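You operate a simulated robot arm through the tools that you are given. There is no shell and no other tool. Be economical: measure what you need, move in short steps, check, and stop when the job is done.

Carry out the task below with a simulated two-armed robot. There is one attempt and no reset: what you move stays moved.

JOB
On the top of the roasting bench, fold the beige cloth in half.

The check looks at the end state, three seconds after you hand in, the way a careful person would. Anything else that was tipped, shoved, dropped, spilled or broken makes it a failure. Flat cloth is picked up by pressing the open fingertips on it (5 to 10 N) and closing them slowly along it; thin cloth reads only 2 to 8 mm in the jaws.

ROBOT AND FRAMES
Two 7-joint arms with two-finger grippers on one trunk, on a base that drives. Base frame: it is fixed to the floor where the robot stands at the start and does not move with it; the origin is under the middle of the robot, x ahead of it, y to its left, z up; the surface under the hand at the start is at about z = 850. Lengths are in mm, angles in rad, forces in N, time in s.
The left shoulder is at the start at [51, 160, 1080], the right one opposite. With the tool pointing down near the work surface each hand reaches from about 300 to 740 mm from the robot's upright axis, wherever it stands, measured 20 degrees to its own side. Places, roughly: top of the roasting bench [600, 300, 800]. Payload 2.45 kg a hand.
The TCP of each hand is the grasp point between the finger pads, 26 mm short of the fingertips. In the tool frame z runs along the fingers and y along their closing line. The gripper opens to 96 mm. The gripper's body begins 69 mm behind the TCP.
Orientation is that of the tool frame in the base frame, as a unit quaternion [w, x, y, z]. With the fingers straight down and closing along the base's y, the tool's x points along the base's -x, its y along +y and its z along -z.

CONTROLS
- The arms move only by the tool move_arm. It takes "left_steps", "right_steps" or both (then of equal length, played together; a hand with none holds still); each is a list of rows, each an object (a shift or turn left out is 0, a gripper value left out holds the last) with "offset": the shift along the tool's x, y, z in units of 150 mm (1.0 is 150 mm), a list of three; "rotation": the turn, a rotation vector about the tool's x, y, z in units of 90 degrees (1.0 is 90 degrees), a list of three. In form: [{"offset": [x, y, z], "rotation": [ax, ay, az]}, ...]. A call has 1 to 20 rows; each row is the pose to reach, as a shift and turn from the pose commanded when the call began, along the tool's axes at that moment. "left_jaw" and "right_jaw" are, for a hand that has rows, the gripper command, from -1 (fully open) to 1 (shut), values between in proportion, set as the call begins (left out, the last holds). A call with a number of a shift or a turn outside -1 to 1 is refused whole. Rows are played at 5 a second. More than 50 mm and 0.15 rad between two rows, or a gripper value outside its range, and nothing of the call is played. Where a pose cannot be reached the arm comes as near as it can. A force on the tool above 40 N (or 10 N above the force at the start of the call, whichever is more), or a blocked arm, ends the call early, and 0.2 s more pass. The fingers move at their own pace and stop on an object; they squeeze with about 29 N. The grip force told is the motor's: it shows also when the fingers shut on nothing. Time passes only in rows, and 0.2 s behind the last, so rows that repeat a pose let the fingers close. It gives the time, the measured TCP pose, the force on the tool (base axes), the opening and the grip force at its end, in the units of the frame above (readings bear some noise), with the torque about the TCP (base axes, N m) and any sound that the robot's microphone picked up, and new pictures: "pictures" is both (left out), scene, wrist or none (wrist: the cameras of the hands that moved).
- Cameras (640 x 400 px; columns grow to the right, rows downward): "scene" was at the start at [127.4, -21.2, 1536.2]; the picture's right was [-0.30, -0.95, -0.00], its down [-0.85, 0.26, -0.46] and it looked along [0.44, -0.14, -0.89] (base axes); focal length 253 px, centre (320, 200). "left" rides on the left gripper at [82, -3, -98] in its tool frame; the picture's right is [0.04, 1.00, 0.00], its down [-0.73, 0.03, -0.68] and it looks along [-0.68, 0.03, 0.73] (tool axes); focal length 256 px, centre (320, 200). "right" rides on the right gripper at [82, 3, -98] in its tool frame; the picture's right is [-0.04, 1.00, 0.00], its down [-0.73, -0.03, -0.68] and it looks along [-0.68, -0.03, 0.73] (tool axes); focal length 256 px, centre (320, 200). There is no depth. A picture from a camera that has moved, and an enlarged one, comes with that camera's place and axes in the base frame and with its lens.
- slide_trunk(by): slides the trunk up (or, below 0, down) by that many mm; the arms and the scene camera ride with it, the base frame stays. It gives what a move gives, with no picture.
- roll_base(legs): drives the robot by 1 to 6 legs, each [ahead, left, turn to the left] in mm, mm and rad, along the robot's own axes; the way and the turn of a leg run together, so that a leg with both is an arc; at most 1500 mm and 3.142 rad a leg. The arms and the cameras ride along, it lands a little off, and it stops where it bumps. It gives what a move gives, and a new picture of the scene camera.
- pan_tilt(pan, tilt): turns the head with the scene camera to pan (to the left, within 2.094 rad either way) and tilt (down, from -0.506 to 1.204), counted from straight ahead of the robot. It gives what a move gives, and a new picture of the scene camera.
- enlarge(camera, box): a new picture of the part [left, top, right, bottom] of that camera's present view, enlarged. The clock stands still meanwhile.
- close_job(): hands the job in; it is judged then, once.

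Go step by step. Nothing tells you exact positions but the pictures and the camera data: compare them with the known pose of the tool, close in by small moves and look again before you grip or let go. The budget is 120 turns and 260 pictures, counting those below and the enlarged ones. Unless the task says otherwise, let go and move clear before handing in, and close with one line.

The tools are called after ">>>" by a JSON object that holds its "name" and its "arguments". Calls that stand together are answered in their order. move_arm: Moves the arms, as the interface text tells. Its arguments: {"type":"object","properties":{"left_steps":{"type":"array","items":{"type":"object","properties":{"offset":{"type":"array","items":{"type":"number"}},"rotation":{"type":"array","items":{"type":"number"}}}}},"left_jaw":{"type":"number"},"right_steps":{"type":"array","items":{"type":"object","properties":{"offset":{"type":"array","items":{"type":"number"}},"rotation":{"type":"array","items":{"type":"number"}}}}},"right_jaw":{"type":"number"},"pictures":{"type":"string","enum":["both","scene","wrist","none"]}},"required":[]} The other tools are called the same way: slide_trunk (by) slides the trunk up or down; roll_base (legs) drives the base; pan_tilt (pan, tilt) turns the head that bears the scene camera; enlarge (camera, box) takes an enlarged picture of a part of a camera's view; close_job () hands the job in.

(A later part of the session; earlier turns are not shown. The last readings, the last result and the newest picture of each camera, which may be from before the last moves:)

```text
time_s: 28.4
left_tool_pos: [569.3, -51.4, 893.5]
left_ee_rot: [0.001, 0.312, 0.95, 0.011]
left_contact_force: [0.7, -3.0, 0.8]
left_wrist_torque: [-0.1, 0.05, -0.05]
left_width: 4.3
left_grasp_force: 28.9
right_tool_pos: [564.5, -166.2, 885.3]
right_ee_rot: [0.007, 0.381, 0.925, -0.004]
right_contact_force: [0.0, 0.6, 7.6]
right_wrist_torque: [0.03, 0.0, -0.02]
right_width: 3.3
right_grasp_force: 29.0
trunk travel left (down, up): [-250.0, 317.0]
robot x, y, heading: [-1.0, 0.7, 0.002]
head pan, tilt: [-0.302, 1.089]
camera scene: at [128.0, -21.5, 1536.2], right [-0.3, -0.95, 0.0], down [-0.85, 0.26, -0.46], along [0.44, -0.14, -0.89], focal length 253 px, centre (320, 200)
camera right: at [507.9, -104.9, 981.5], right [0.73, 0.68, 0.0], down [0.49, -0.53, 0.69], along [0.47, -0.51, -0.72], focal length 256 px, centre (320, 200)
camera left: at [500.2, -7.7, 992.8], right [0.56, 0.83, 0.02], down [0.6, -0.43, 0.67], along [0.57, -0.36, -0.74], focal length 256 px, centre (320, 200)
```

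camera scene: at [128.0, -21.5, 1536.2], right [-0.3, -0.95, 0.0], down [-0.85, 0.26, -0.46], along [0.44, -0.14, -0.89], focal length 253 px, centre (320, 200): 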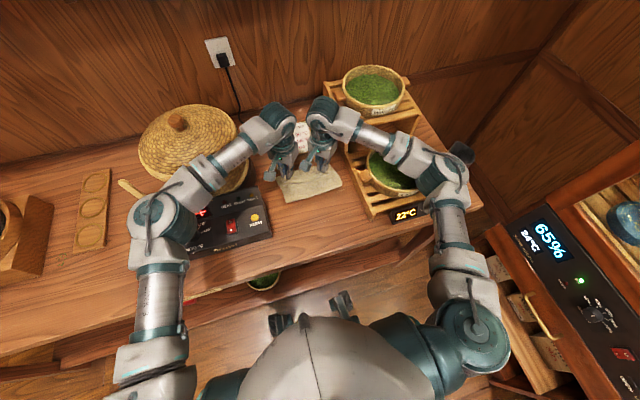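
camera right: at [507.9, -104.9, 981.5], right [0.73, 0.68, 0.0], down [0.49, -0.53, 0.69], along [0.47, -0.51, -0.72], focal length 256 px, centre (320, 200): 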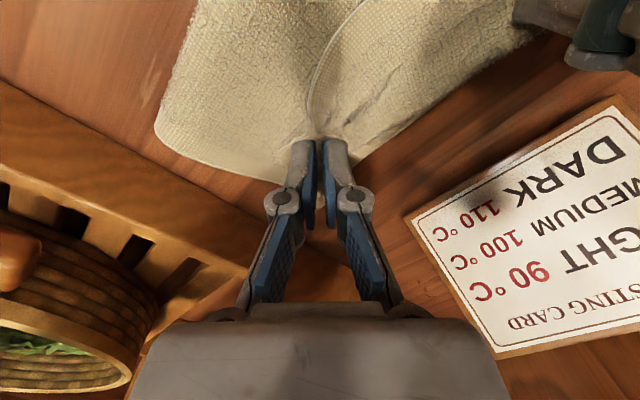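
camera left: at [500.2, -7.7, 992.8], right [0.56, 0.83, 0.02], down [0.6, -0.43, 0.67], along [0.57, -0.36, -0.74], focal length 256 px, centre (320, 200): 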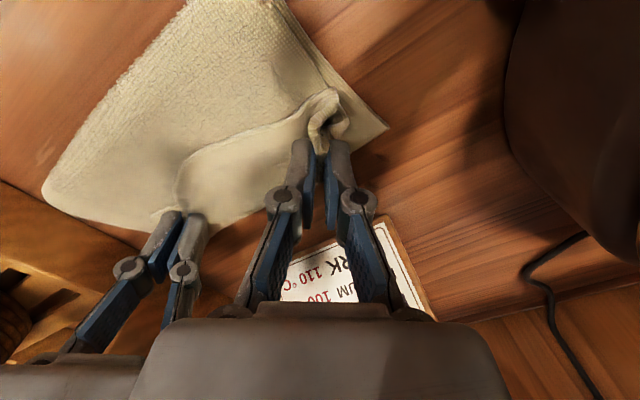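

>>> {"name": "enlarge", "arguments": {"camera": "left", "box": [30, 0, 430, 250]}}

>>> {"name": "enlarge", "arguments": {"camera": "right", "box": [140, 0, 560, 262]}}

```text
1.60 times, centred on (230, 125) of left
camera zoom: at [500.2, -7.7, 992.8], right [0.56, 0.83, 0.02], down [0.6, -0.43, 0.67], along [0.57, -0.36, -0.74], focal length 410 px, centre (464, 320)
```

zoom: 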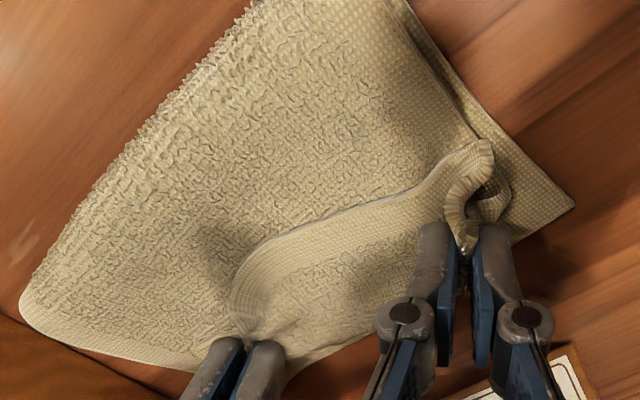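

```text
1.52 times, centred on (350, 131) of right
camera zoom: at [507.9, -104.9, 981.5], right [0.73, 0.68, 0.0], down [0.49, -0.53, 0.69], along [0.47, -0.51, -0.72], focal length 390 px, centre (274, 305)
```

zoom: 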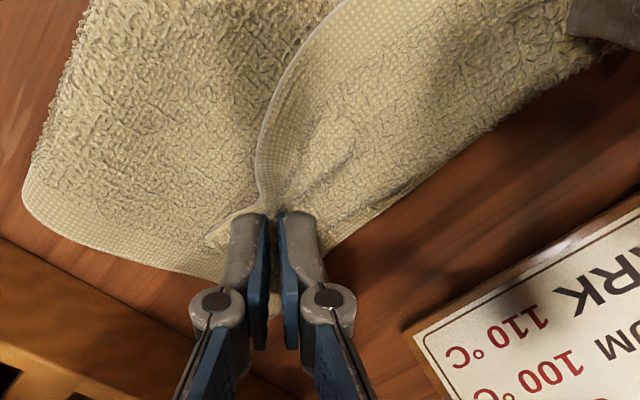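

The tails have flipped over on top: the hem lies back at x≈530. The fold line has also crept to x≈485, so this isn't a true half fold. I'll retrace the arc to lay the cloth flat again and then regrip right at the hem, closing along y.

>>> {"name": "move_arm", "arguments": {"left_steps": [{"offset": [0.078, -0.063, -0.12]}, {"offset": [0.155, -0.126, -0.22]}, {"offset": [0.248, -0.202, -0.3]}, {"offset": [0.341, -0.278, -0.353]}, {"offset": [0.44, -0.358, -0.373]}, {"offset": [0.538, -0.438, -0.367]}, {"offset": [0.636, -0.518, -0.327]}, {"offset": [0.735, -0.598, -0.273]}, {"offset": [0.828, -0.674, -0.193]}, {"offset": [0.9, -0.733, -0.087]}, {"offset": [0.957, -0.78, 0.02]}, {"offset": [0.957, -0.78, 0.08]}, {"offset": [0.957, -0.78, 0.08]}], "right_steps": [{"offset": [0.069, -0.072, -0.173]}, {"offset": [0.143, -0.149, -0.273]}, {"offset": [0.226, -0.236, -0.353]}, {"offset": [0.313, -0.328, -0.407]}, {"offset": [0.405, -0.424, -0.427]}, {"offset": [0.493, -0.516, -0.42]}, {"offset": [0.585, -0.612, -0.38]}, {"offset": [0.673, -0.704, -0.327]}, {"offset": [0.76, -0.795, -0.247]}, {"offset": [0.825, -0.863, -0.14]}, {"offset": [0.875, -0.916, -0.033]}, {"offset": [0.875, -0.916, 0.03]}, {"offset": [0.875, -0.916, 0.03]}]}}

```text
time_s: 31.2
left_tool_pos: [383.6, -60.4, 880.0]
left_ee_rot: [0.0, 0.312, 0.95, 0.01]
left_contact_force: [-0.4, -2.0, 14.1]
left_wrist_torque: [-0.15, -0.04, -0.09]
left_width: 4.3
left_grasp_force: 29.0
right_tool_pos: [378.0, -171.5, 880.4]
right_ee_rot: [0.006, 0.381, 0.924, -0.003]
right_contact_force: [-0.2, 0.9, 0.8]
right_wrist_torque: [0.05, 0.02, 0.0]
right_width: 3.6
right_grasp_force: 28.2
trunk travel left (down, up): [-250.0, 317.0]
robot x, y, heading: [-0.3, -0.8, -0.004]
head pan, tilt: [-0.302, 1.089]
camera scene: at [125.8, -21.3, 1536.6], right [-0.3, -0.95, 0.0], down [-0.85, 0.26, -0.46], along [0.44, -0.14, -0.89], focal length 253 px, centre (320, 200)
camera right: at [319.8, -110.3, 976.6], right [0.73, 0.68, 0.0], down [0.49, -0.53, 0.69], along [0.47, -0.5, -0.72], focal length 256 px, centre (320, 200)
camera left: at [315.9, -16.5, 979.4], right [0.56, 0.83, 0.02], down [0.6, -0.43, 0.68], along [0.57, -0.37, -0.74], focal length 256 px, centre (320, 200)
```

scene: 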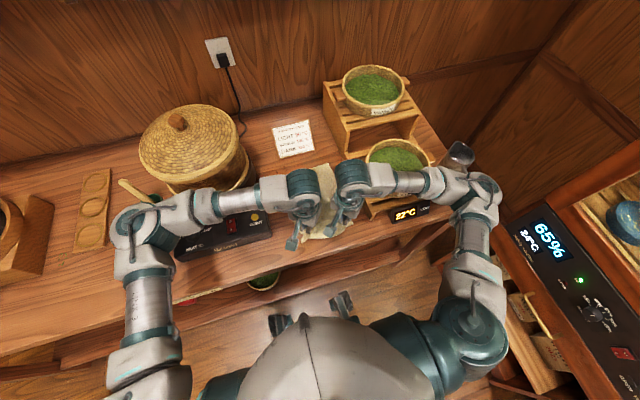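
right: 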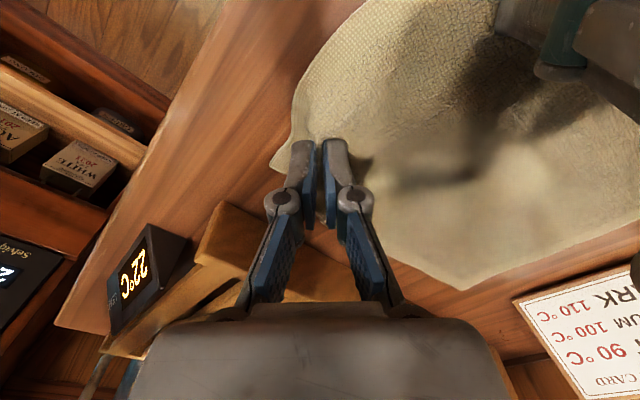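
left: 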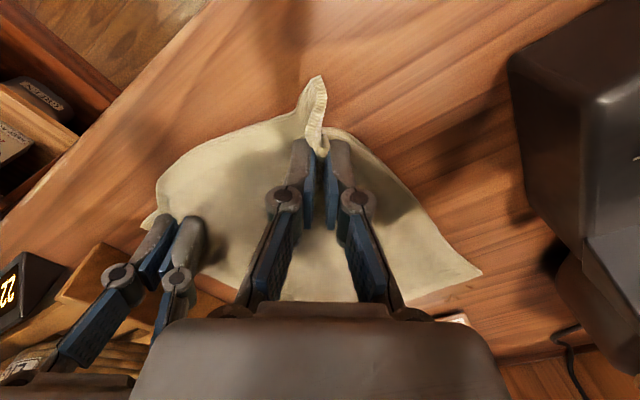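

The cloth is back down flat. I'll open both hands and rise clear.

>>> {"name": "move_arm", "arguments": {"left_steps": [{"offset": [0, 0, 0]}, {"offset": [0, 0, 0]}, {"offset": [0, 0, -0.05]}, {"offset": [0, 0, -0.2]}, {"offset": [0, 0, -0.4]}, {"offset": [0, 0, -0.6]}, {"offset": [0, 0, -0.8]}, {"offset": [0, 0, -0.8]}], "right_steps": [{"offset": [0, 0, 0]}, {"offset": [0, 0, 0]}, {"offset": [0, 0, -0.05]}, {"offset": [0, 0, -0.2]}, {"offset": [0, 0, -0.4]}, {"offset": [0, 0, -0.6]}, {"offset": [0, 0, -0.8]}, {"offset": [0, 0, -0.8]}], "left_jaw": 0.15, "right_jaw": 0.15}}

```text
time_s: 33.0
left_tool_pos: [386.3, -64.7, 997.6]
left_ee_rot: [-0.001, 0.312, 0.95, 0.012]
left_contact_force: [0.4, -0.6, -0.6]
left_wrist_torque: [0.02, 0.01, 0.02]
left_width: 41.0
left_grasp_force: 0.0
right_tool_pos: [376.4, -168.9, 999.6]
right_ee_rot: [0.005, 0.381, 0.925, -0.003]
right_contact_force: [0.3, -0.9, -0.2]
right_wrist_torque: [0.0, 0.02, 0.01]
right_width: 40.9
right_grasp_force: 0.1
trunk travel left (down, up): [-250.0, 317.0]
robot x, y, heading: [0.9, -3.8, -0.0]
head pan, tilt: [-0.302, 1.089]
camera scene: at [128.6, -21.2, 1536.0], right [-0.3, -0.95, 0.0], down [-0.85, 0.26, -0.46], along [0.44, -0.14, -0.89], focal length 253 px, centre (320, 200)
camera right: at [319.7, -108.6, 1096.2], right [0.73, 0.68, 0.0], down [0.49, -0.53, 0.69], along [0.47, -0.5, -0.73], focal length 256 px, centre (320, 200)
camera left: at [316.6, -20.3, 1098.5], right [0.56, 0.83, 0.02], down [0.6, -0.43, 0.67], along [0.57, -0.36, -0.74], focal length 256 px, centre (320, 200)
```

scene: 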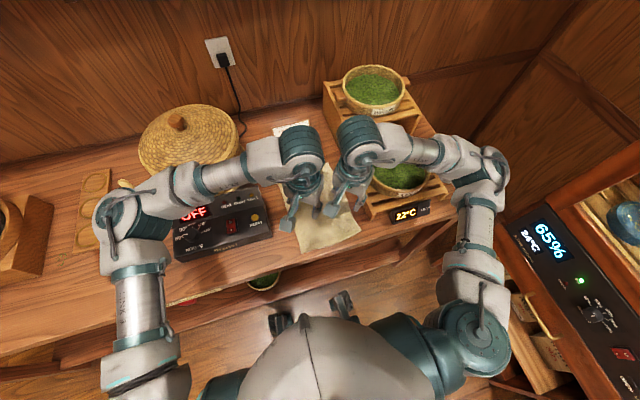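
right: 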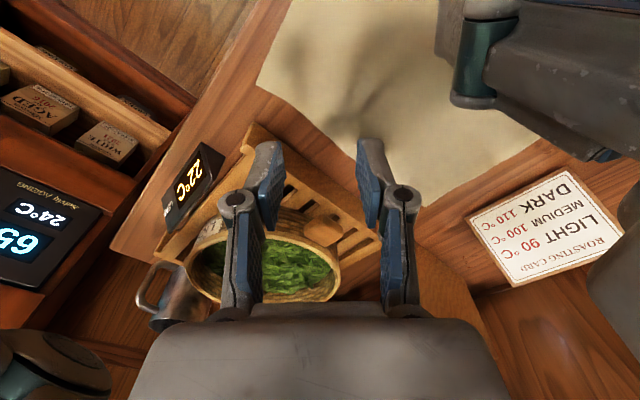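
left: 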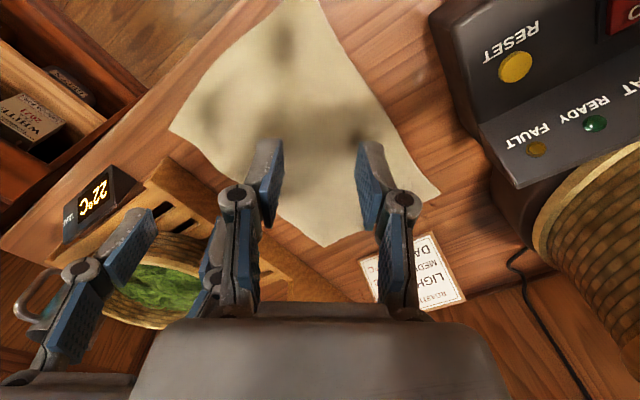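

The cloth relaxed flat, with corners at about (334,-28), (591,-8), (593,-190) and (335,-212). I'll square both hands to yaw 0 so they close along y, and place them over the near hem at y≈-53 and y≈-182.

>>> {"name": "move_arm", "arguments": {"left_steps": [{"offset": [0.06, -0.03, 0], "rotation": [0, 0, -0.08]}, {"offset": [0.14, -0.06, 0], "rotation": [0, 0, -0.16]}, {"offset": [0.24, -0.09, 0], "rotation": [0, 0, -0.24]}, {"offset": [0.31, -0.129, 0], "rotation": [0, 0, -0.32]}, {"offset": [0.31, -0.129, 0], "rotation": [0, 0, -0.4]}, {"offset": [0.31, -0.129, 0.1], "rotation": [0, 0, -0.405]}, {"offset": [0.31, -0.129, 0.3], "rotation": [0, 0, -0.405]}, {"offset": [0.31, -0.129, 0.45], "rotation": [0, 0, -0.405]}, {"offset": [0.31, -0.129, 0.45], "rotation": [0, 0, -0.405]}], "right_steps": [{"offset": [0.02, -0.06, 0], "rotation": [0, 0, -0.08]}, {"offset": [0.05, -0.12, 0], "rotation": [0, 0, -0.16]}, {"offset": [0.09, -0.18, 0], "rotation": [0, 0, -0.24]}, {"offset": [0.123, -0.245, 0], "rotation": [0, 0, -0.32]}, {"offset": [0.123, -0.245, 0], "rotation": [0, 0, -0.4]}, {"offset": [0.123, -0.245, 0.1], "rotation": [0, 0, -0.48]}, {"offset": [0.123, -0.245, 0.3], "rotation": [0, 0, -0.498]}, {"offset": [0.123, -0.245, 0.45], "rotation": [0, 0, -0.498]}, {"offset": [0.123, -0.245, 0.45], "rotation": [0, 0, -0.498]}], "left_jaw": 0.33, "right_jaw": 0.33}}

```text
time_s: 35.0
left_tool_pos: [337.6, -52.4, 929.2]
left_ee_rot: [0.004, 0.001, 1.0, 0.011]
left_contact_force: [-1.0, -0.3, 0.3]
left_wrist_torque: [-0.02, -0.01, -0.02]
left_width: 32.4
left_grasp_force: 0.1
right_tool_pos: [337.8, -182.9, 933.9]
right_ee_rot: [0.006, -0.001, 1.0, -0.005]
right_contact_force: [0.3, -0.3, 0.1]
right_wrist_torque: [0.0, -0.03, 0.03]
right_width: 32.0
right_grasp_force: 0.0
trunk travel left (down, up): [-250.0, 317.0]
robot x, y, heading: [0.5, 0.4, 0.001]
head pan, tilt: [-0.302, 1.089]
camera scene: at [127.0, -21.6, 1536.3], right [-0.3, -0.95, 0.0], down [-0.85, 0.26, -0.46], along [0.44, -0.14, -0.89], focal length 253 px, centre (320, 200)
camera right: at [254.0, -178.5, 1028.7], right [0.04, 1.0, -0.01], down [0.73, -0.02, 0.69], along [0.69, -0.03, -0.73], focal length 256 px, centre (320, 200)
camera left: at [253.3, -55.9, 1027.8], right [-0.04, 1.0, 0.02], down [0.73, 0.01, 0.68], along [0.68, 0.04, -0.73], focal length 256 px, centre (320, 200)
```

scene: 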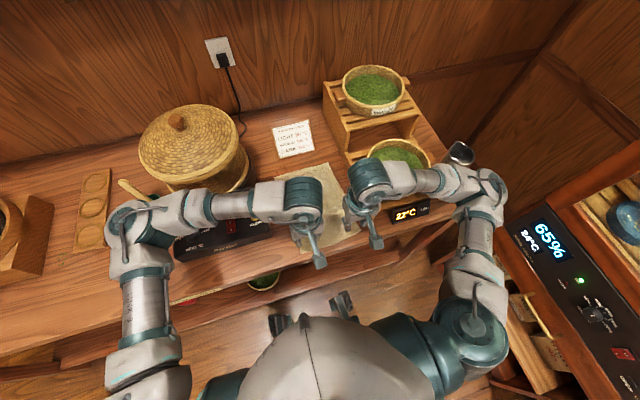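
right: 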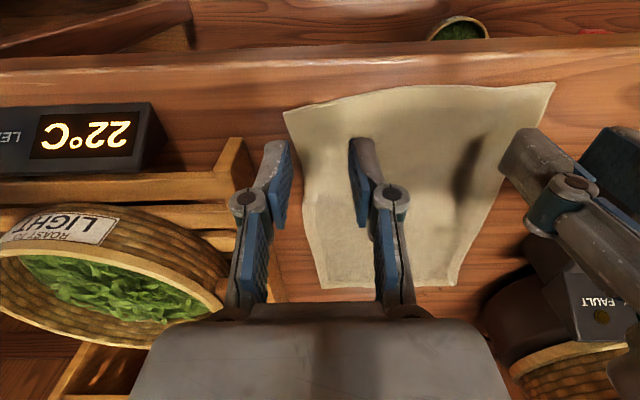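
left: 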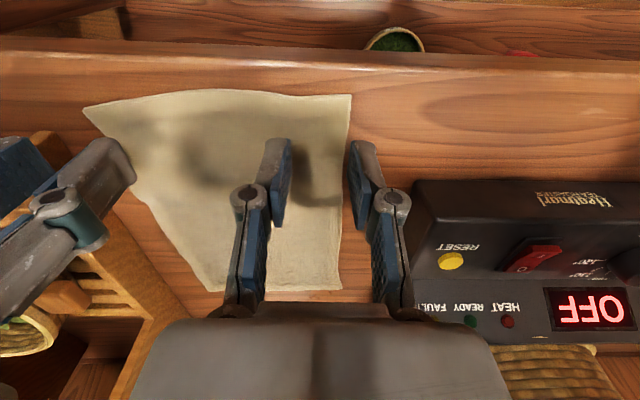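

The hem is clear in both views: near x≈319 on the left and ≈323–330 on the right. I'll shift so each finger overlaps the hem by about 15 mm, then go down near contact.

>>> {"name": "move_arm", "arguments": {"left_steps": [{"offset": [0.097, -0.06, 0.05]}, {"offset": [0.097, -0.06, 0.2]}, {"offset": [0.097, -0.06, 0.3]}, {"offset": [0.097, -0.06, 0.327]}, {"offset": [0.097, -0.06, 0.327]}], "right_steps": [{"offset": [0.065, 0.04, 0.05]}, {"offset": [0.065, 0.04, 0.2]}, {"offset": [0.065, 0.04, 0.32]}, {"offset": [0.065, 0.04, 0.359]}, {"offset": [0.065, 0.04, 0.359]}], "pictures": "wrist"}}

```text
time_s: 36.2
left_tool_pos: [322.0, -58.1, 884.3]
left_ee_rot: [0.004, -0.001, 1.0, 0.012]
left_contact_force: [0.4, 0.4, -0.1]
left_wrist_torque: [0.02, -0.03, 0.0]
left_width: 32.3
left_grasp_force: 0.0
right_tool_pos: [327.8, -178.1, 879.1]
right_ee_rot: [0.006, 0.0, 1.0, -0.004]
right_contact_force: [1.3, 1.2, 11.6]
right_wrist_torque: [0.13, -0.11, -0.04]
right_width: 32.3
right_grasp_force: 0.0
trunk travel left (down, up): [-250.0, 317.0]
robot x, y, heading: [-2.2, -1.8, -0.002]
head pan, tilt: [-0.302, 1.089]
camera right: at [244.9, -173.9, 974.4], right [0.04, 1.0, -0.01], down [0.73, -0.02, 0.69], along [0.69, -0.03, -0.73], focal length 256 px, centre (320, 200)
camera left: at [238.6, -63.1, 981.3], right [-0.04, 1.0, 0.02], down [0.73, 0.01, 0.68], along [0.68, 0.04, -0.73], focal length 256 px, centre (320, 200)
```

right: 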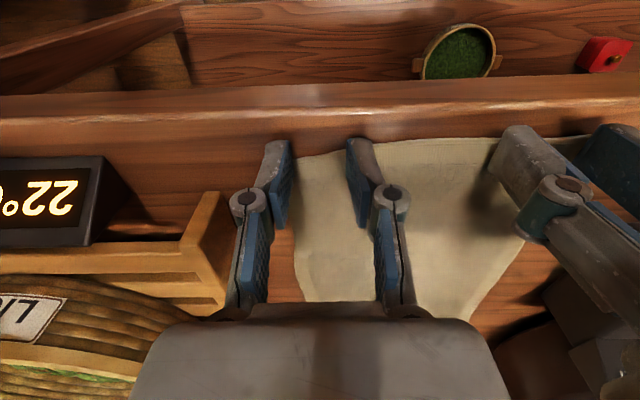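
left: 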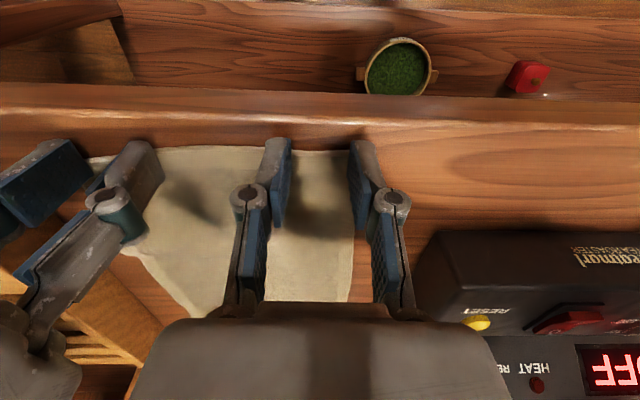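

The corners sit just under the outer fingers, so I'll narrow the jaws to 24 mm and shift each hand slightly inward. Then I'll press down.

>>> {"name": "move_arm", "arguments": {"left_steps": [{"offset": [0, 0, 0]}, {"offset": [-0.01, -0.02, 0.015]}, {"offset": [-0.01, -0.02, 0.028]}, {"offset": [-0.01, -0.02, 0.035]}, {"offset": [-0.01, -0.02, 0.035]}], "right_steps": [{"offset": [0, 0, -0.03]}, {"offset": [0, 0.027, -0.03]}, {"offset": [0, 0.027, -0.01]}, {"offset": [0, 0.027, 0]}, {"offset": [0, 0.027, 0]}], "left_jaw": 0.5, "right_jaw": 0.5, "pictures": "wrist"}}

```text
time_s: 37.4
left_tool_pos: [323.4, -60.5, 878.5]
left_ee_rot: [0.005, -0.001, 1.0, 0.011]
left_contact_force: [2.1, -2.5, 17.4]
left_wrist_torque: [-0.18, -0.1, 0.03]
left_width: 22.2
left_grasp_force: 0.1
right_tool_pos: [327.8, -173.4, 878.6]
right_ee_rot: [0.007, 0.0, 1.0, -0.004]
right_contact_force: [3.2, 0.6, 13.1]
right_wrist_torque: [0.15, -0.09, -0.03]
right_width: 23.8
right_grasp_force: 0.1
trunk travel left (down, up): [-250.0, 317.0]
robot x, y, heading: [0.3, -0.6, -0.003]
head pan, tilt: [-0.302, 1.089]
camera right: at [244.3, -169.3, 974.5], right [0.04, 1.0, -0.01], down [0.72, -0.02, 0.69], along [0.69, -0.03, -0.73], focal length 256 px, centre (320, 200)
camera left: at [239.9, -66.1, 976.7], right [-0.04, 1.0, 0.02], down [0.73, 0.02, 0.69], along [0.68, 0.04, -0.73], focal length 256 px, centre (320, 200)
```

right: 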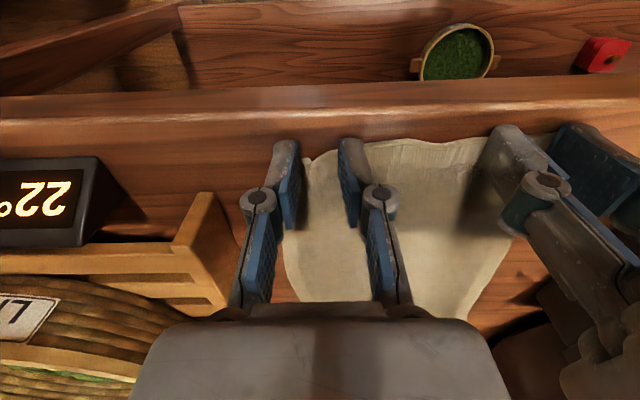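
left: 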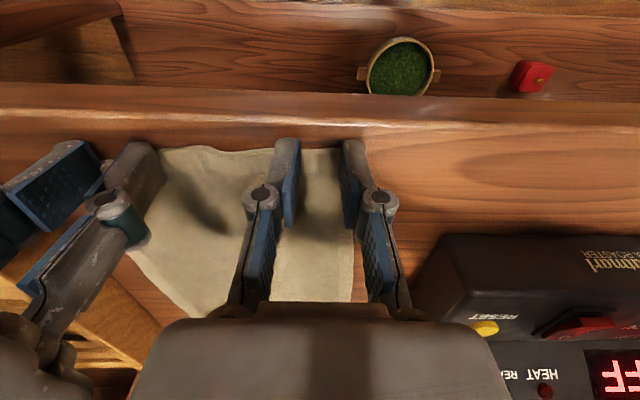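

The forces are a bit high (17 and 13 N), so I'll ease up slightly and close slowly.

>>> {"name": "move_arm", "arguments": {"left_steps": [{"offset": [0, 0, -0.006]}, {"offset": [0, 0, -0.006]}], "right_steps": [{"offset": [0, 0, -0.003]}, {"offset": [0, 0, -0.003]}], "left_jaw": 0.62, "right_jaw": 0.62, "pictures": "none"}}

>>> {"name": "move_arm", "arguments": {"left_steps": [{"offset": [0, 0, 0]}, {"offset": [0, 0, 0]}], "right_steps": [{"offset": [0, 0, 0]}, {"offset": [0, 0, 0]}], "left_jaw": 0.74, "right_jaw": 0.74, "pictures": "wrist"}}

```text
time_s: 38.0
left_tool_pos: [322.0, -60.8, 878.8]
left_ee_rot: [0.005, 0.0, 1.0, 0.011]
left_contact_force: [2.1, -2.7, 18.3]
left_wrist_torque: [-0.25, -0.14, 0.01]
left_width: 19.0
left_grasp_force: 0.7
right_tool_pos: [327.7, -174.6, 878.4]
right_ee_rot: [0.006, 0.0, 1.0, -0.005]
right_contact_force: [1.0, 0.6, 9.0]
right_wrist_torque: [0.04, -0.02, 0.01]
right_width: 19.1
right_grasp_force: 0.1
trunk travel left (down, up): [-250.0, 317.0]
robot x, y, heading: [-4.6, -0.7, -0.001]
head pan, tilt: [-0.302, 1.089]
```

```text
time_s: 38.6
left_tool_pos: [323.3, -61.8, 877.5]
left_ee_rot: [0.004, 0.0, 1.0, 0.011]
left_contact_force: [-0.8, -1.3, 13.7]
left_wrist_torque: [-0.13, -0.06, 0.01]
left_width: 12.8
left_grasp_force: 0.1
right_tool_pos: [326.9, -173.8, 879.0]
right_ee_rot: [0.005, 0.0, 1.0, -0.006]
right_contact_force: [0.3, 1.6, 10.0]
right_wrist_torque: [0.04, -0.09, 0.01]
right_width: 11.7
right_grasp_force: 0.0
trunk travel left (down, up): [-250.0, 317.0]
robot x, y, heading: [0.2, 0.4, -0.002]
head pan, tilt: [-0.302, 1.089]
camera right: at [243.9, -169.6, 974.6], right [0.04, 1.0, -0.01], down [0.73, -0.02, 0.69], along [0.69, -0.03, -0.73], focal length 256 px, centre (320, 200)
camera left: at [239.4, -66.1, 976.3], right [-0.04, 1.0, 0.02], down [0.73, 0.01, 0.68], along [0.68, 0.04, -0.73], focal length 256 px, centre (320, 200)
```

right: 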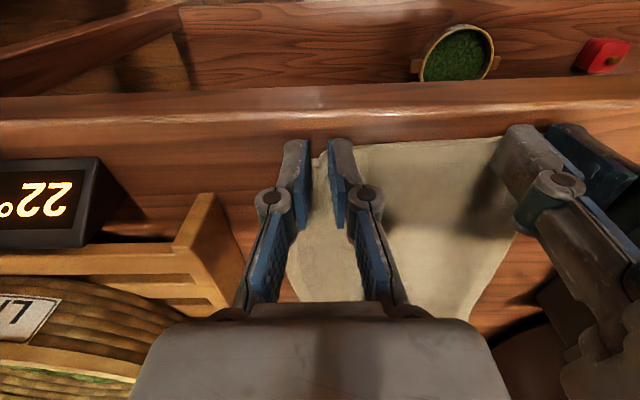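
left: 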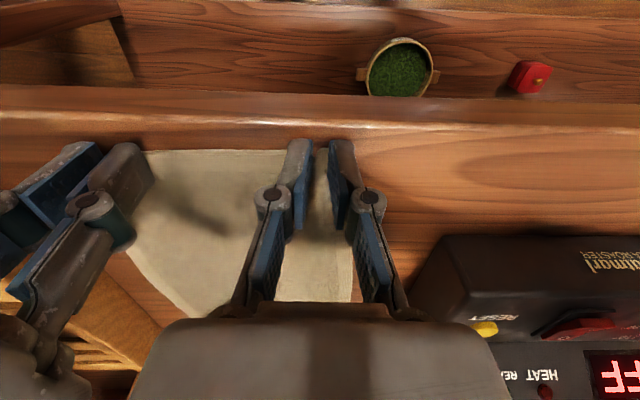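

>>> {"name": "move_arm", "arguments": {"left_steps": [{"offset": [0, 0, 0]}, {"offset": [0, 0, 0]}], "right_steps": [{"offset": [0, 0, 0]}, {"offset": [0, 0, 0]}], "left_jaw": 0.86, "right_jaw": 0.86, "pictures": "none"}}

>>> {"name": "move_arm", "arguments": {"left_steps": [{"offset": [0, 0, 0]}, {"offset": [0, 0, 0]}, {"offset": [0, 0, 0]}], "right_steps": [{"offset": [0, 0, 0]}, {"offset": [0, 0, 0]}, {"offset": [0, 0, 0]}], "left_jaw": 1, "right_jaw": 1, "pictures": "none"}}

>>> {"name": "move_arm", "arguments": {"left_steps": [{"offset": [0, 0, -0.1]}, {"offset": [0, 0, -0.2]}, {"offset": [0, 0, -0.3]}, {"offset": [0, 0, -0.3]}], "right_steps": [{"offset": [0, 0, -0.1]}, {"offset": [0, 0, -0.2]}, {"offset": [0, 0, -0.3]}, {"offset": [0, 0, -0.3]}]}}

```text
time_s: 39.2
left_tool_pos: [322.5, -61.7, 877.6]
left_ee_rot: [0.003, 0.0, 1.0, 0.011]
left_contact_force: [-0.5, -0.4, 10.2]
left_wrist_torque: [-0.02, -0.06, -0.03]
left_width: 5.6
left_grasp_force: 0.0
right_tool_pos: [327.1, -173.8, 878.5]
right_ee_rot: [0.005, 0.0, 1.0, -0.005]
right_contact_force: [0.7, 0.0, 10.9]
right_wrist_torque: [0.06, -0.06, 0.0]
right_width: 7.3
right_grasp_force: 0.9
trunk travel left (down, up): [-250.0, 317.0]
robot x, y, heading: [-0.4, 0.8, -0.001]
head pan, tilt: [-0.302, 1.089]
```

```text
time_s: 40.0
left_tool_pos: [321.7, -61.0, 877.2]
left_ee_rot: [0.003, 0.0, 1.0, 0.012]
left_contact_force: [-1.5, -2.2, 5.1]
left_wrist_torque: [-0.03, -0.06, -0.02]
left_width: 0.2
left_grasp_force: 28.7
right_tool_pos: [327.8, -173.8, 878.7]
right_ee_rot: [0.005, 0.001, 1.0, -0.005]
right_contact_force: [-1.9, 4.7, 9.4]
right_wrist_torque: [0.12, -0.05, 0.02]
right_width: 3.8
right_grasp_force: 28.4
trunk travel left (down, up): [-250.0, 317.0]
robot x, y, heading: [2.9, 3.4, -0.0]
head pan, tilt: [-0.302, 1.089]
```

```text
time_s: 41.0
left_tool_pos: [322.6, -62.6, 924.4]
left_ee_rot: [0.004, 0.0, 1.0, 0.011]
left_contact_force: [0.4, 0.8, 0.1]
left_wrist_torque: [0.0, -0.01, -0.01]
left_width: 0.0
left_grasp_force: 28.9
right_tool_pos: [327.9, -174.4, 923.7]
right_ee_rot: [0.005, -0.001, 1.0, -0.005]
right_contact_force: [0.0, -0.3, -0.2]
right_wrist_torque: [-0.01, 0.0, -0.01]
right_width: 3.7
right_grasp_force: 28.6
trunk travel left (down, up): [-250.0, 317.0]
robot x, y, heading: [2.2, 2.4, 0.002]
head pan, tilt: [-0.302, 1.089]
camera scene: at [127.5, -21.3, 1536.1], right [-0.3, -0.95, 0.0], down [-0.85, 0.26, -0.46], along [0.44, -0.14, -0.89], focal length 253 px, centre (320, 200)
camera right: at [244.4, -169.1, 1019.9], right [0.04, 1.0, -0.01], down [0.73, -0.02, 0.69], along [0.69, -0.03, -0.73], focal length 256 px, centre (320, 200)
camera left: at [239.5, -67.9, 1021.0], right [-0.04, 1.0, 0.02], down [0.73, 0.01, 0.68], along [0.68, 0.04, -0.73], focal length 256 px, centre (320, 200)
```

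scene: 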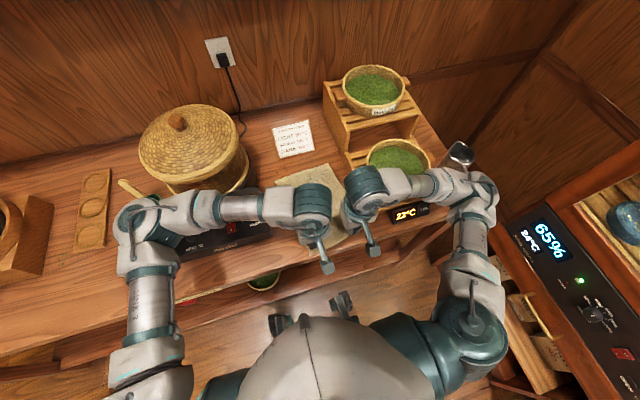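
right: 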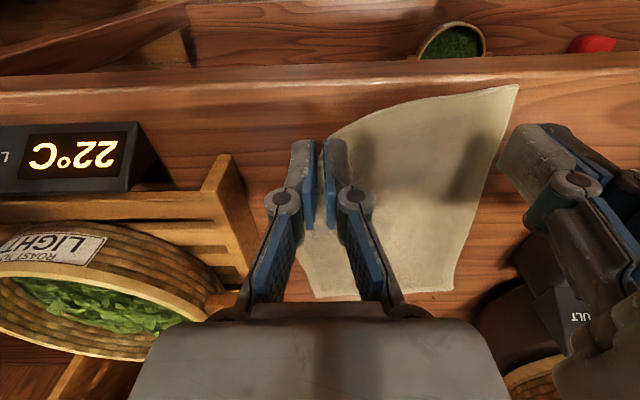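
left: 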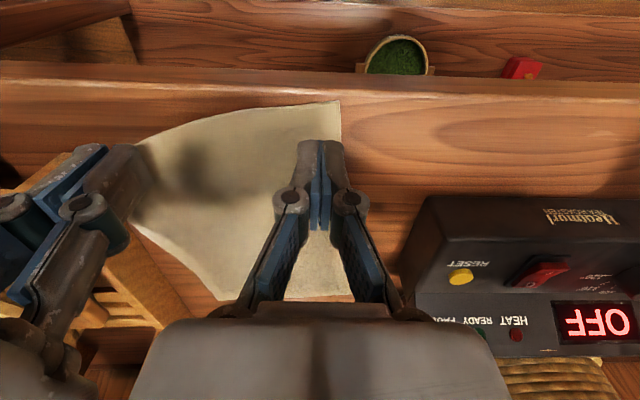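

The right hand has the hem (3.7 mm), but the left slipped off. I'll lower the right hand while it keeps its hold. Meanwhile I'll turn the left to +45° so it can pinch across the near-left corner with more clearance.

>>> {"name": "move_arm", "arguments": {"left_steps": [{"offset": [0, 0, 0], "rotation": [0, 0, 0.08]}, {"offset": [0, 0.03, 0], "rotation": [0, 0, 0.16]}, {"offset": [0, 0.06, 0], "rotation": [0, 0, 0.24]}, {"offset": [0, 0.06, 0], "rotation": [0, 0, 0.32]}, {"offset": [0, 0.06, 0], "rotation": [0, 0, 0.4]}, {"offset": [0, 0.06, 0], "rotation": [0, 0, 0.48]}, {"offset": [0, 0.06, 0], "rotation": [0, 0, 0.5]}], "right_steps": [{"offset": [-0.02, 0, 0.06]}, {"offset": [-0.04, 0, 0.14]}, {"offset": [-0.06, 0, 0.22]}, {"offset": [-0.06, 0, 0.29]}, {"offset": [-0.06, 0, 0.29]}, {"offset": [-0.06, 0, 0.29]}, {"offset": [-0.06, 0, 0.29]}], "left_jaw": 0.4, "right_jaw": 1, "pictures": "wrist"}}

```text
time_s: 42.6
left_tool_pos: [323.3, -53.9, 922.3]
left_ee_rot: [0.0, 0.384, 0.923, 0.012]
left_contact_force: [0.0, 0.2, 0.3]
left_wrist_torque: [-0.01, 0.03, 0.04]
left_width: 28.7
left_grasp_force: 0.1
right_tool_pos: [337.1, -174.6, 881.4]
right_ee_rot: [0.004, 0.0, 1.0, -0.005]
right_contact_force: [1.1, 0.9, 0.7]
right_wrist_torque: [0.0, -0.02, 0.01]
right_width: 3.7
right_grasp_force: 29.2
trunk travel left (down, up): [-250.0, 317.0]
robot x, y, heading: [-4.6, -4.3, 0.003]
head pan, tilt: [-0.302, 1.089]
camera right: at [253.6, -169.7, 976.7], right [0.04, 1.0, -0.01], down [0.73, -0.02, 0.69], along [0.69, -0.03, -0.73], focal length 256 px, centre (320, 200)
camera left: at [261.8, 0.3, 1022.2], right [0.68, 0.73, 0.02], down [0.53, -0.51, 0.67], along [0.5, -0.44, -0.74], focal length 256 px, centre (320, 200)
```

right: 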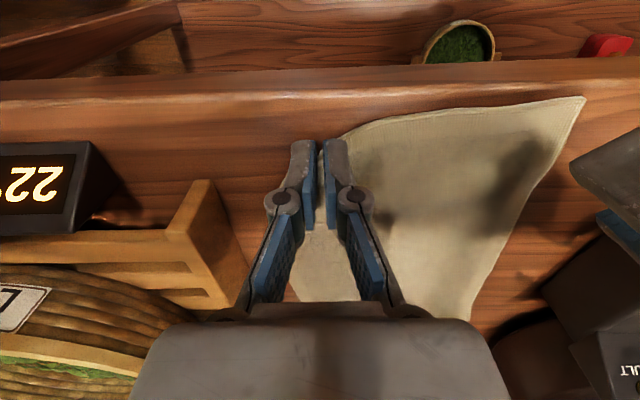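
left: 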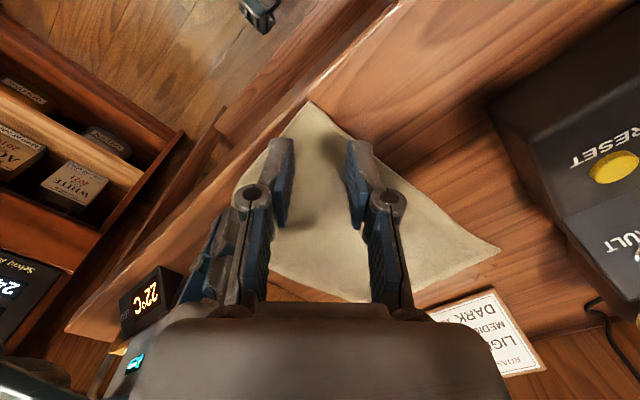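

Corner D is at about (308,-47). I'll move the left hand to about (334,-69), straddling the diagonal with both fingers on cloth, and lower it to near contact.

>>> {"name": "move_arm", "arguments": {"left_steps": [{"offset": [-0.06, -0.01, 0]}, {"offset": [-0.122, -0.02, 0.1]}, {"offset": [-0.122, -0.02, 0.2]}, {"offset": [-0.122, -0.02, 0.26]}, {"offset": [-0.122, -0.02, 0.282]}, {"offset": [-0.122, -0.02, 0.282]}], "pictures": "wrist"}}

```text
time_s: 44.0
left_tool_pos: [332.5, -67.5, 880.5]
left_ee_rot: [0.0, 0.383, 0.924, 0.011]
left_contact_force: [-0.3, 0.2, 1.5]
left_wrist_torque: [-0.01, -0.02, 0.03]
left_width: 28.8
left_grasp_force: 0.2
right_tool_pos: [336.5, -173.8, 881.9]
right_ee_rot: [0.005, 0.001, 1.0, -0.004]
right_contact_force: [0.0, -0.2, 1.2]
right_wrist_torque: [-0.03, 0.02, 0.01]
right_width: 3.5
right_grasp_force: 29.0
trunk travel left (down, up): [-250.0, 317.0]
robot x, y, heading: [-1.1, 1.6, 0.002]
head pan, tilt: [-0.302, 1.089]
camera left: at [272.0, -13.7, 980.1], right [0.68, 0.73, 0.02], down [0.54, -0.51, 0.67], along [0.5, -0.44, -0.74], focal length 256 px, centre (320, 200)
```

left: 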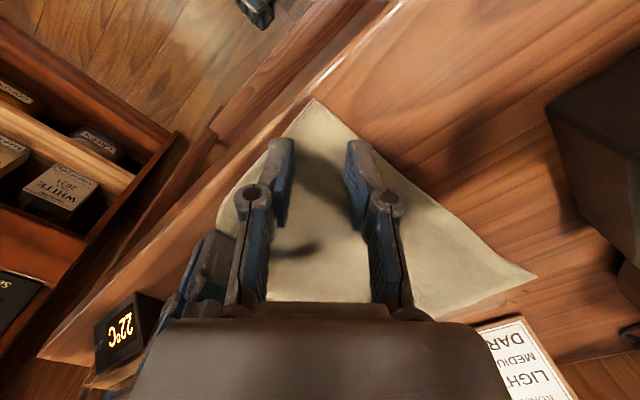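

The corner sits symmetrically between the fingers. I'll press and close slowly.

>>> {"name": "move_arm", "arguments": {"left_steps": [{"offset": [0, 0, 0.01]}, {"offset": [0, 0, 0.014]}, {"offset": [0, 0, 0.014]}], "pictures": "none"}}

>>> {"name": "move_arm", "arguments": {"left_steps": [{"offset": [0, 0, 0]}, {"offset": [0, 0, 0]}], "left_jaw": 0.52, "pictures": "none"}}

>>> {"name": "move_arm", "arguments": {"left_steps": [{"offset": [0, 0, 0]}, {"offset": [0, 0, 0]}], "left_jaw": 0.64, "pictures": "wrist"}}

```text
time_s: 44.8
left_tool_pos: [334.9, -67.2, 878.7]
left_ee_rot: [0.0, 0.382, 0.924, 0.011]
left_contact_force: [-1.6, -1.6, 11.4]
left_wrist_torque: [-0.12, 0.1, 0.03]
left_width: 29.1
left_grasp_force: 0.1
right_tool_pos: [335.9, -174.3, 880.7]
right_ee_rot: [0.006, 0.0, 1.0, -0.005]
right_contact_force: [0.0, -0.2, 1.1]
right_wrist_torque: [-0.02, 0.0, -0.03]
right_width: 3.5
right_grasp_force: 28.6
trunk travel left (down, up): [-250.0, 317.0]
robot x, y, heading: [1.2, -0.1, 0.0]
head pan, tilt: [-0.302, 1.089]
```

```text
time_s: 45.4
left_tool_pos: [333.5, -66.5, 878.7]
left_ee_rot: [-0.002, 0.382, 0.924, 0.012]
left_contact_force: [1.2, -0.7, 11.5]
left_wrist_torque: [-0.01, -0.06, 0.01]
left_width: 23.2
left_grasp_force: 5.3
right_tool_pos: [336.9, -174.4, 881.1]
right_ee_rot: [0.006, 0.0, 1.0, -0.005]
right_contact_force: [0.4, 1.0, 1.2]
right_wrist_torque: [0.0, 0.02, 0.0]
right_width: 3.7
right_grasp_force: 28.9
trunk travel left (down, up): [-250.0, 317.0]
robot x, y, heading: [-1.7, -0.4, -0.0]
head pan, tilt: [-0.302, 1.089]
```

```text
time_s: 46.0
left_tool_pos: [333.6, -68.7, 877.7]
left_ee_rot: [-0.001, 0.383, 0.924, 0.011]
left_contact_force: [1.1, 0.1, 10.4]
left_wrist_torque: [-0.03, -0.07, 0.01]
left_width: 17.7
left_grasp_force: 0.0
right_tool_pos: [336.8, -173.9, 880.7]
right_ee_rot: [0.005, 0.0, 1.0, -0.006]
right_contact_force: [-0.6, 0.4, 0.6]
right_wrist_torque: [0.0, -0.02, -0.01]
right_width: 3.6
right_grasp_force: 29.0
trunk travel left (down, up): [-250.0, 317.0]
robot x, y, heading: [-0.0, 2.5, 0.001]
head pan, tilt: [-0.302, 1.089]
camera left: at [271.7, -13.2, 977.9], right [0.68, 0.73, 0.02], down [0.53, -0.51, 0.67], along [0.5, -0.44, -0.74], focal length 256 px, centre (320, 200)
```

left: 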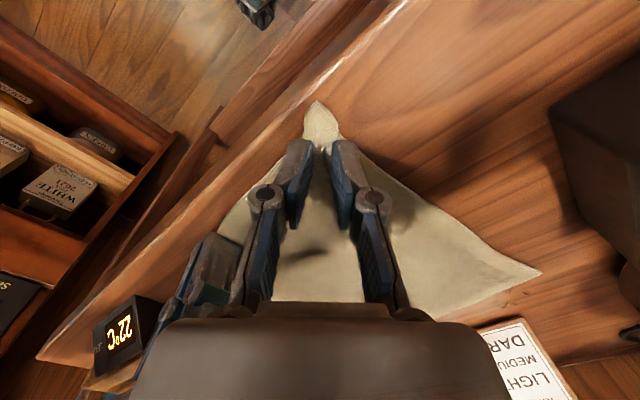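

The corner is buckling nicely, so I'll finish closing.

>>> {"name": "move_arm", "arguments": {"left_steps": [{"offset": [0, 0, 0]}, {"offset": [0, 0, 0]}], "left_jaw": 0.76, "pictures": "none"}}

>>> {"name": "move_arm", "arguments": {"left_steps": [{"offset": [0, 0, 0]}, {"offset": [0, 0, 0]}], "left_jaw": 0.88, "pictures": "none"}}

>>> {"name": "move_arm", "arguments": {"left_steps": [{"offset": [0, 0, 0]}, {"offset": [0, 0, 0]}, {"offset": [0, 0, 0]}], "left_jaw": 1, "pictures": "wrist"}}

```text
time_s: 46.6
left_tool_pos: [332.6, -67.7, 878.9]
left_ee_rot: [-0.001, 0.383, 0.924, 0.012]
left_contact_force: [-0.3, -0.8, 12.4]
left_wrist_torque: [-0.04, -0.01, 0.0]
left_width: 11.1
left_grasp_force: 0.1
right_tool_pos: [336.6, -172.3, 880.7]
right_ee_rot: [0.005, 0.0, 1.0, -0.005]
right_contact_force: [-0.1, 0.1, 0.9]
right_wrist_torque: [0.02, 0.0, 0.0]
right_width: 3.7
right_grasp_force: 28.9
trunk travel left (down, up): [-250.0, 317.0]
robot x, y, heading: [-0.5, -2.9, -0.0]
head pan, tilt: [-0.302, 1.089]
```

```text
time_s: 47.2
left_tool_pos: [332.8, -66.0, 877.1]
left_ee_rot: [-0.001, 0.383, 0.924, 0.012]
left_contact_force: [0.6, 0.0, 14.7]
left_wrist_torque: [-0.04, 0.01, -0.02]
left_width: 6.0
left_grasp_force: 0.4
right_tool_pos: [335.9, -173.5, 880.7]
right_ee_rot: [0.006, 0.0, 1.0, -0.006]
right_contact_force: [0.2, 0.5, 0.7]
right_wrist_torque: [0.01, -0.05, 0.01]
right_width: 3.3
right_grasp_force: 28.8
trunk travel left (down, up): [-250.0, 317.0]
robot x, y, heading: [-2.4, -0.7, -0.001]
head pan, tilt: [-0.302, 1.089]
```

```text
time_s: 48.0
left_tool_pos: [332.1, -66.8, 878.3]
left_ee_rot: [-0.002, 0.382, 0.924, 0.011]
left_contact_force: [-0.3, -1.8, 14.7]
left_wrist_torque: [-0.09, 0.07, -0.03]
left_width: 3.5
left_grasp_force: 29.0
right_tool_pos: [336.1, -174.1, 882.0]
right_ee_rot: [0.006, 0.0, 1.0, -0.006]
right_contact_force: [0.8, 0.6, 0.5]
right_wrist_torque: [0.0, -0.02, 0.0]
right_width: 3.4
right_grasp_force: 28.8
trunk travel left (down, up): [-250.0, 317.0]
robot x, y, heading: [-1.0, 3.3, -0.001]
head pan, tilt: [-0.302, 1.089]
camera left: at [271.5, -13.4, 978.1], right [0.68, 0.73, 0.02], down [0.53, -0.51, 0.67], along [0.5, -0.44, -0.74], focal length 256 px, centre (320, 200)
```

left: 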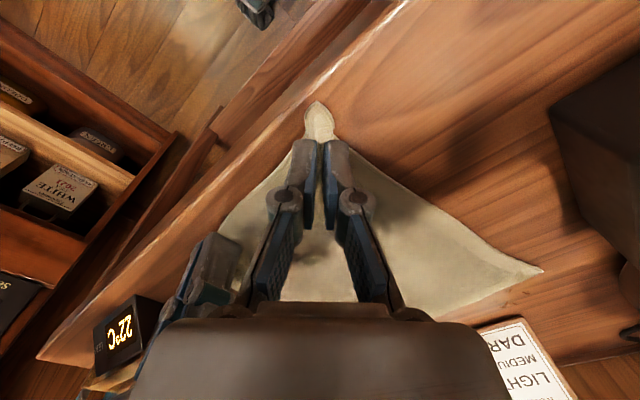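

Both hands hold the hem (3.5 and 3.4 mm). Now the arc again, staying high enough that the far half isn't dragged.

>>> {"name": "move_arm", "arguments": {"left_steps": [{"offset": [-0.02, 0.027, -0.153]}, {"offset": [-0.045, 0.059, -0.307]}, {"offset": [-0.085, 0.113, -0.44]}, {"offset": [-0.15, 0.198, -0.547]}, {"offset": [-0.224, 0.295, -0.62]}, {"offset": [-0.305, 0.402, -0.667]}, {"offset": [-0.387, 0.509, -0.687]}, {"offset": [-0.468, 0.616, -0.687]}, {"offset": [-0.549, 0.724, -0.667]}, {"offset": [-0.549, 0.724, -0.667]}], "right_steps": [{"offset": [-0.033, 0.004, -0.133]}, {"offset": [-0.073, 0.008, -0.287]}, {"offset": [-0.147, 0.016, -0.42]}, {"offset": [-0.253, 0.027, -0.527]}, {"offset": [-0.38, 0.041, -0.6]}, {"offset": [-0.52, 0.056, -0.647]}, {"offset": [-0.66, 0.071, -0.667]}, {"offset": [-0.8, 0.086, -0.667]}, {"offset": [-0.933, 0.1, -0.647]}, {"offset": [-0.933, 0.1, -0.647]}]}}

```text
time_s: 50.2
left_tool_pos: [468.8, -52.3, 978.7]
left_ee_rot: [-0.001, 0.382, 0.924, 0.012]
left_contact_force: [0.4, -1.2, 0.1]
left_wrist_torque: [-0.01, 0.05, 0.01]
left_width: 3.1
left_grasp_force: 29.0
right_tool_pos: [476.4, -156.4, 977.8]
right_ee_rot: [0.006, 0.0, 1.0, -0.006]
right_contact_force: [0.2, 1.4, -0.7]
right_wrist_torque: [0.01, 0.01, 0.02]
right_width: 3.7
right_grasp_force: 29.3
trunk travel left (down, up): [-250.0, 317.0]
robot x, y, heading: [-0.6, 2.0, -0.002]
head pan, tilt: [-0.302, 1.089]
camera scene: at [128.0, -21.1, 1536.2], right [-0.3, -0.95, 0.0], down [-0.85, 0.26, -0.46], along [0.44, -0.14, -0.89], focal length 253 px, centre (320, 200)
camera right: at [393.1, -153.8, 1074.8], right [0.04, 1.0, -0.01], down [0.73, -0.02, 0.69], along [0.69, -0.03, -0.73], focal length 256 px, centre (320, 200)
camera left: at [406.8, 1.6, 1078.7], right [0.68, 0.73, 0.02], down [0.53, -0.51, 0.67], along [0.5, -0.44, -0.74], focal length 256 px, centre (320, 200)
```

scene: 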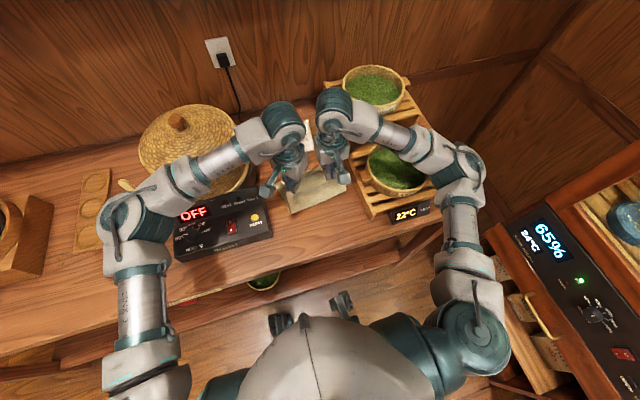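
right: 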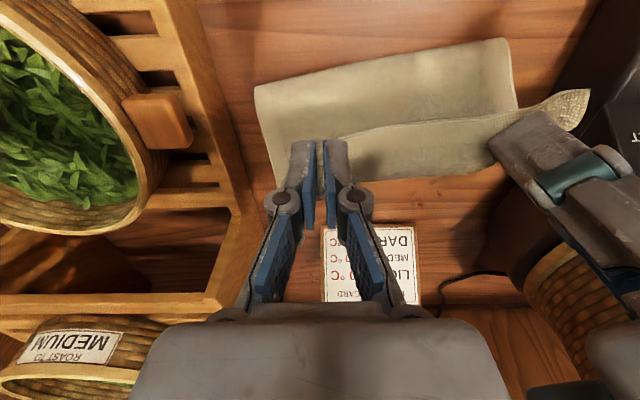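
left: 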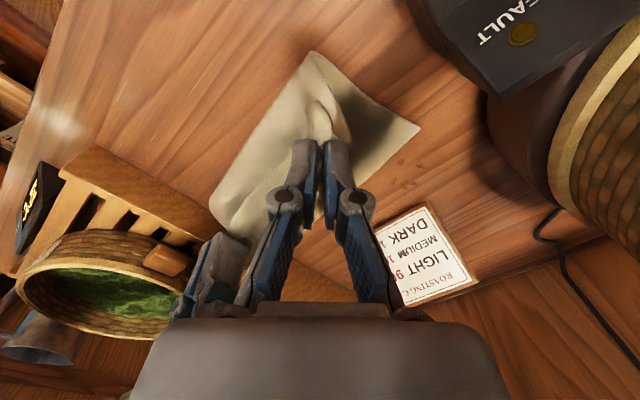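

>>> {"name": "enlarge", "arguments": {"camera": "right", "box": [230, 20, 610, 258]}}

>>> {"name": "enlarge", "arguments": {"camera": "scene", "box": [230, 110, 390, 220]}}

```text
1.68 times, centred on (420, 139) of right
camera zoom: at [393.1, -153.8, 1074.8], right [0.04, 1.0, -0.01], down [0.73, -0.02, 0.69], along [0.69, -0.03, -0.73], focal length 430 px, centre (152, 302)
```

zoom: 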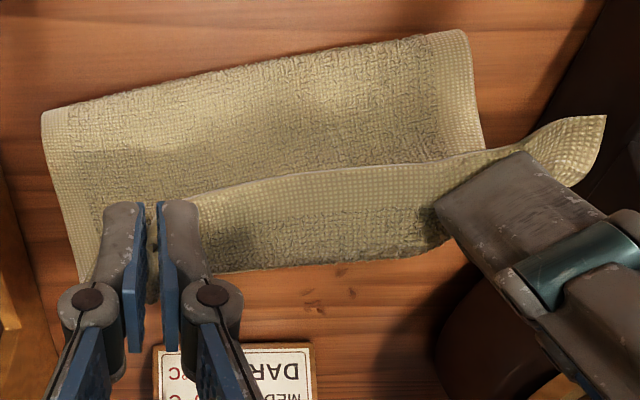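

```text
3.64 times, centred on (310, 165) of scene
camera zoom: at [128.0, -21.1, 1536.2], right [-0.3, -0.95, 0.0], down [-0.85, 0.26, -0.46], along [0.44, -0.14, -0.89], focal length 920 px, centre (356, 327)
```

zoom: 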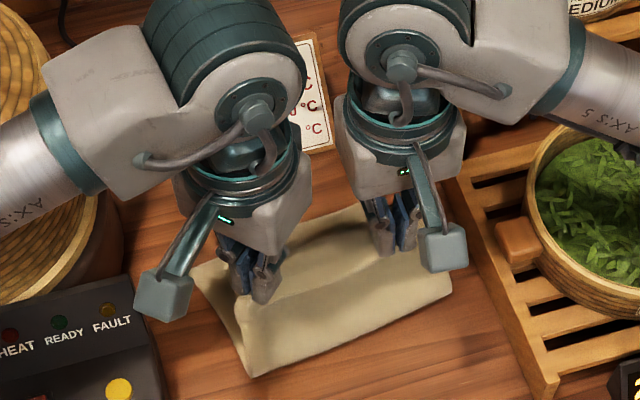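

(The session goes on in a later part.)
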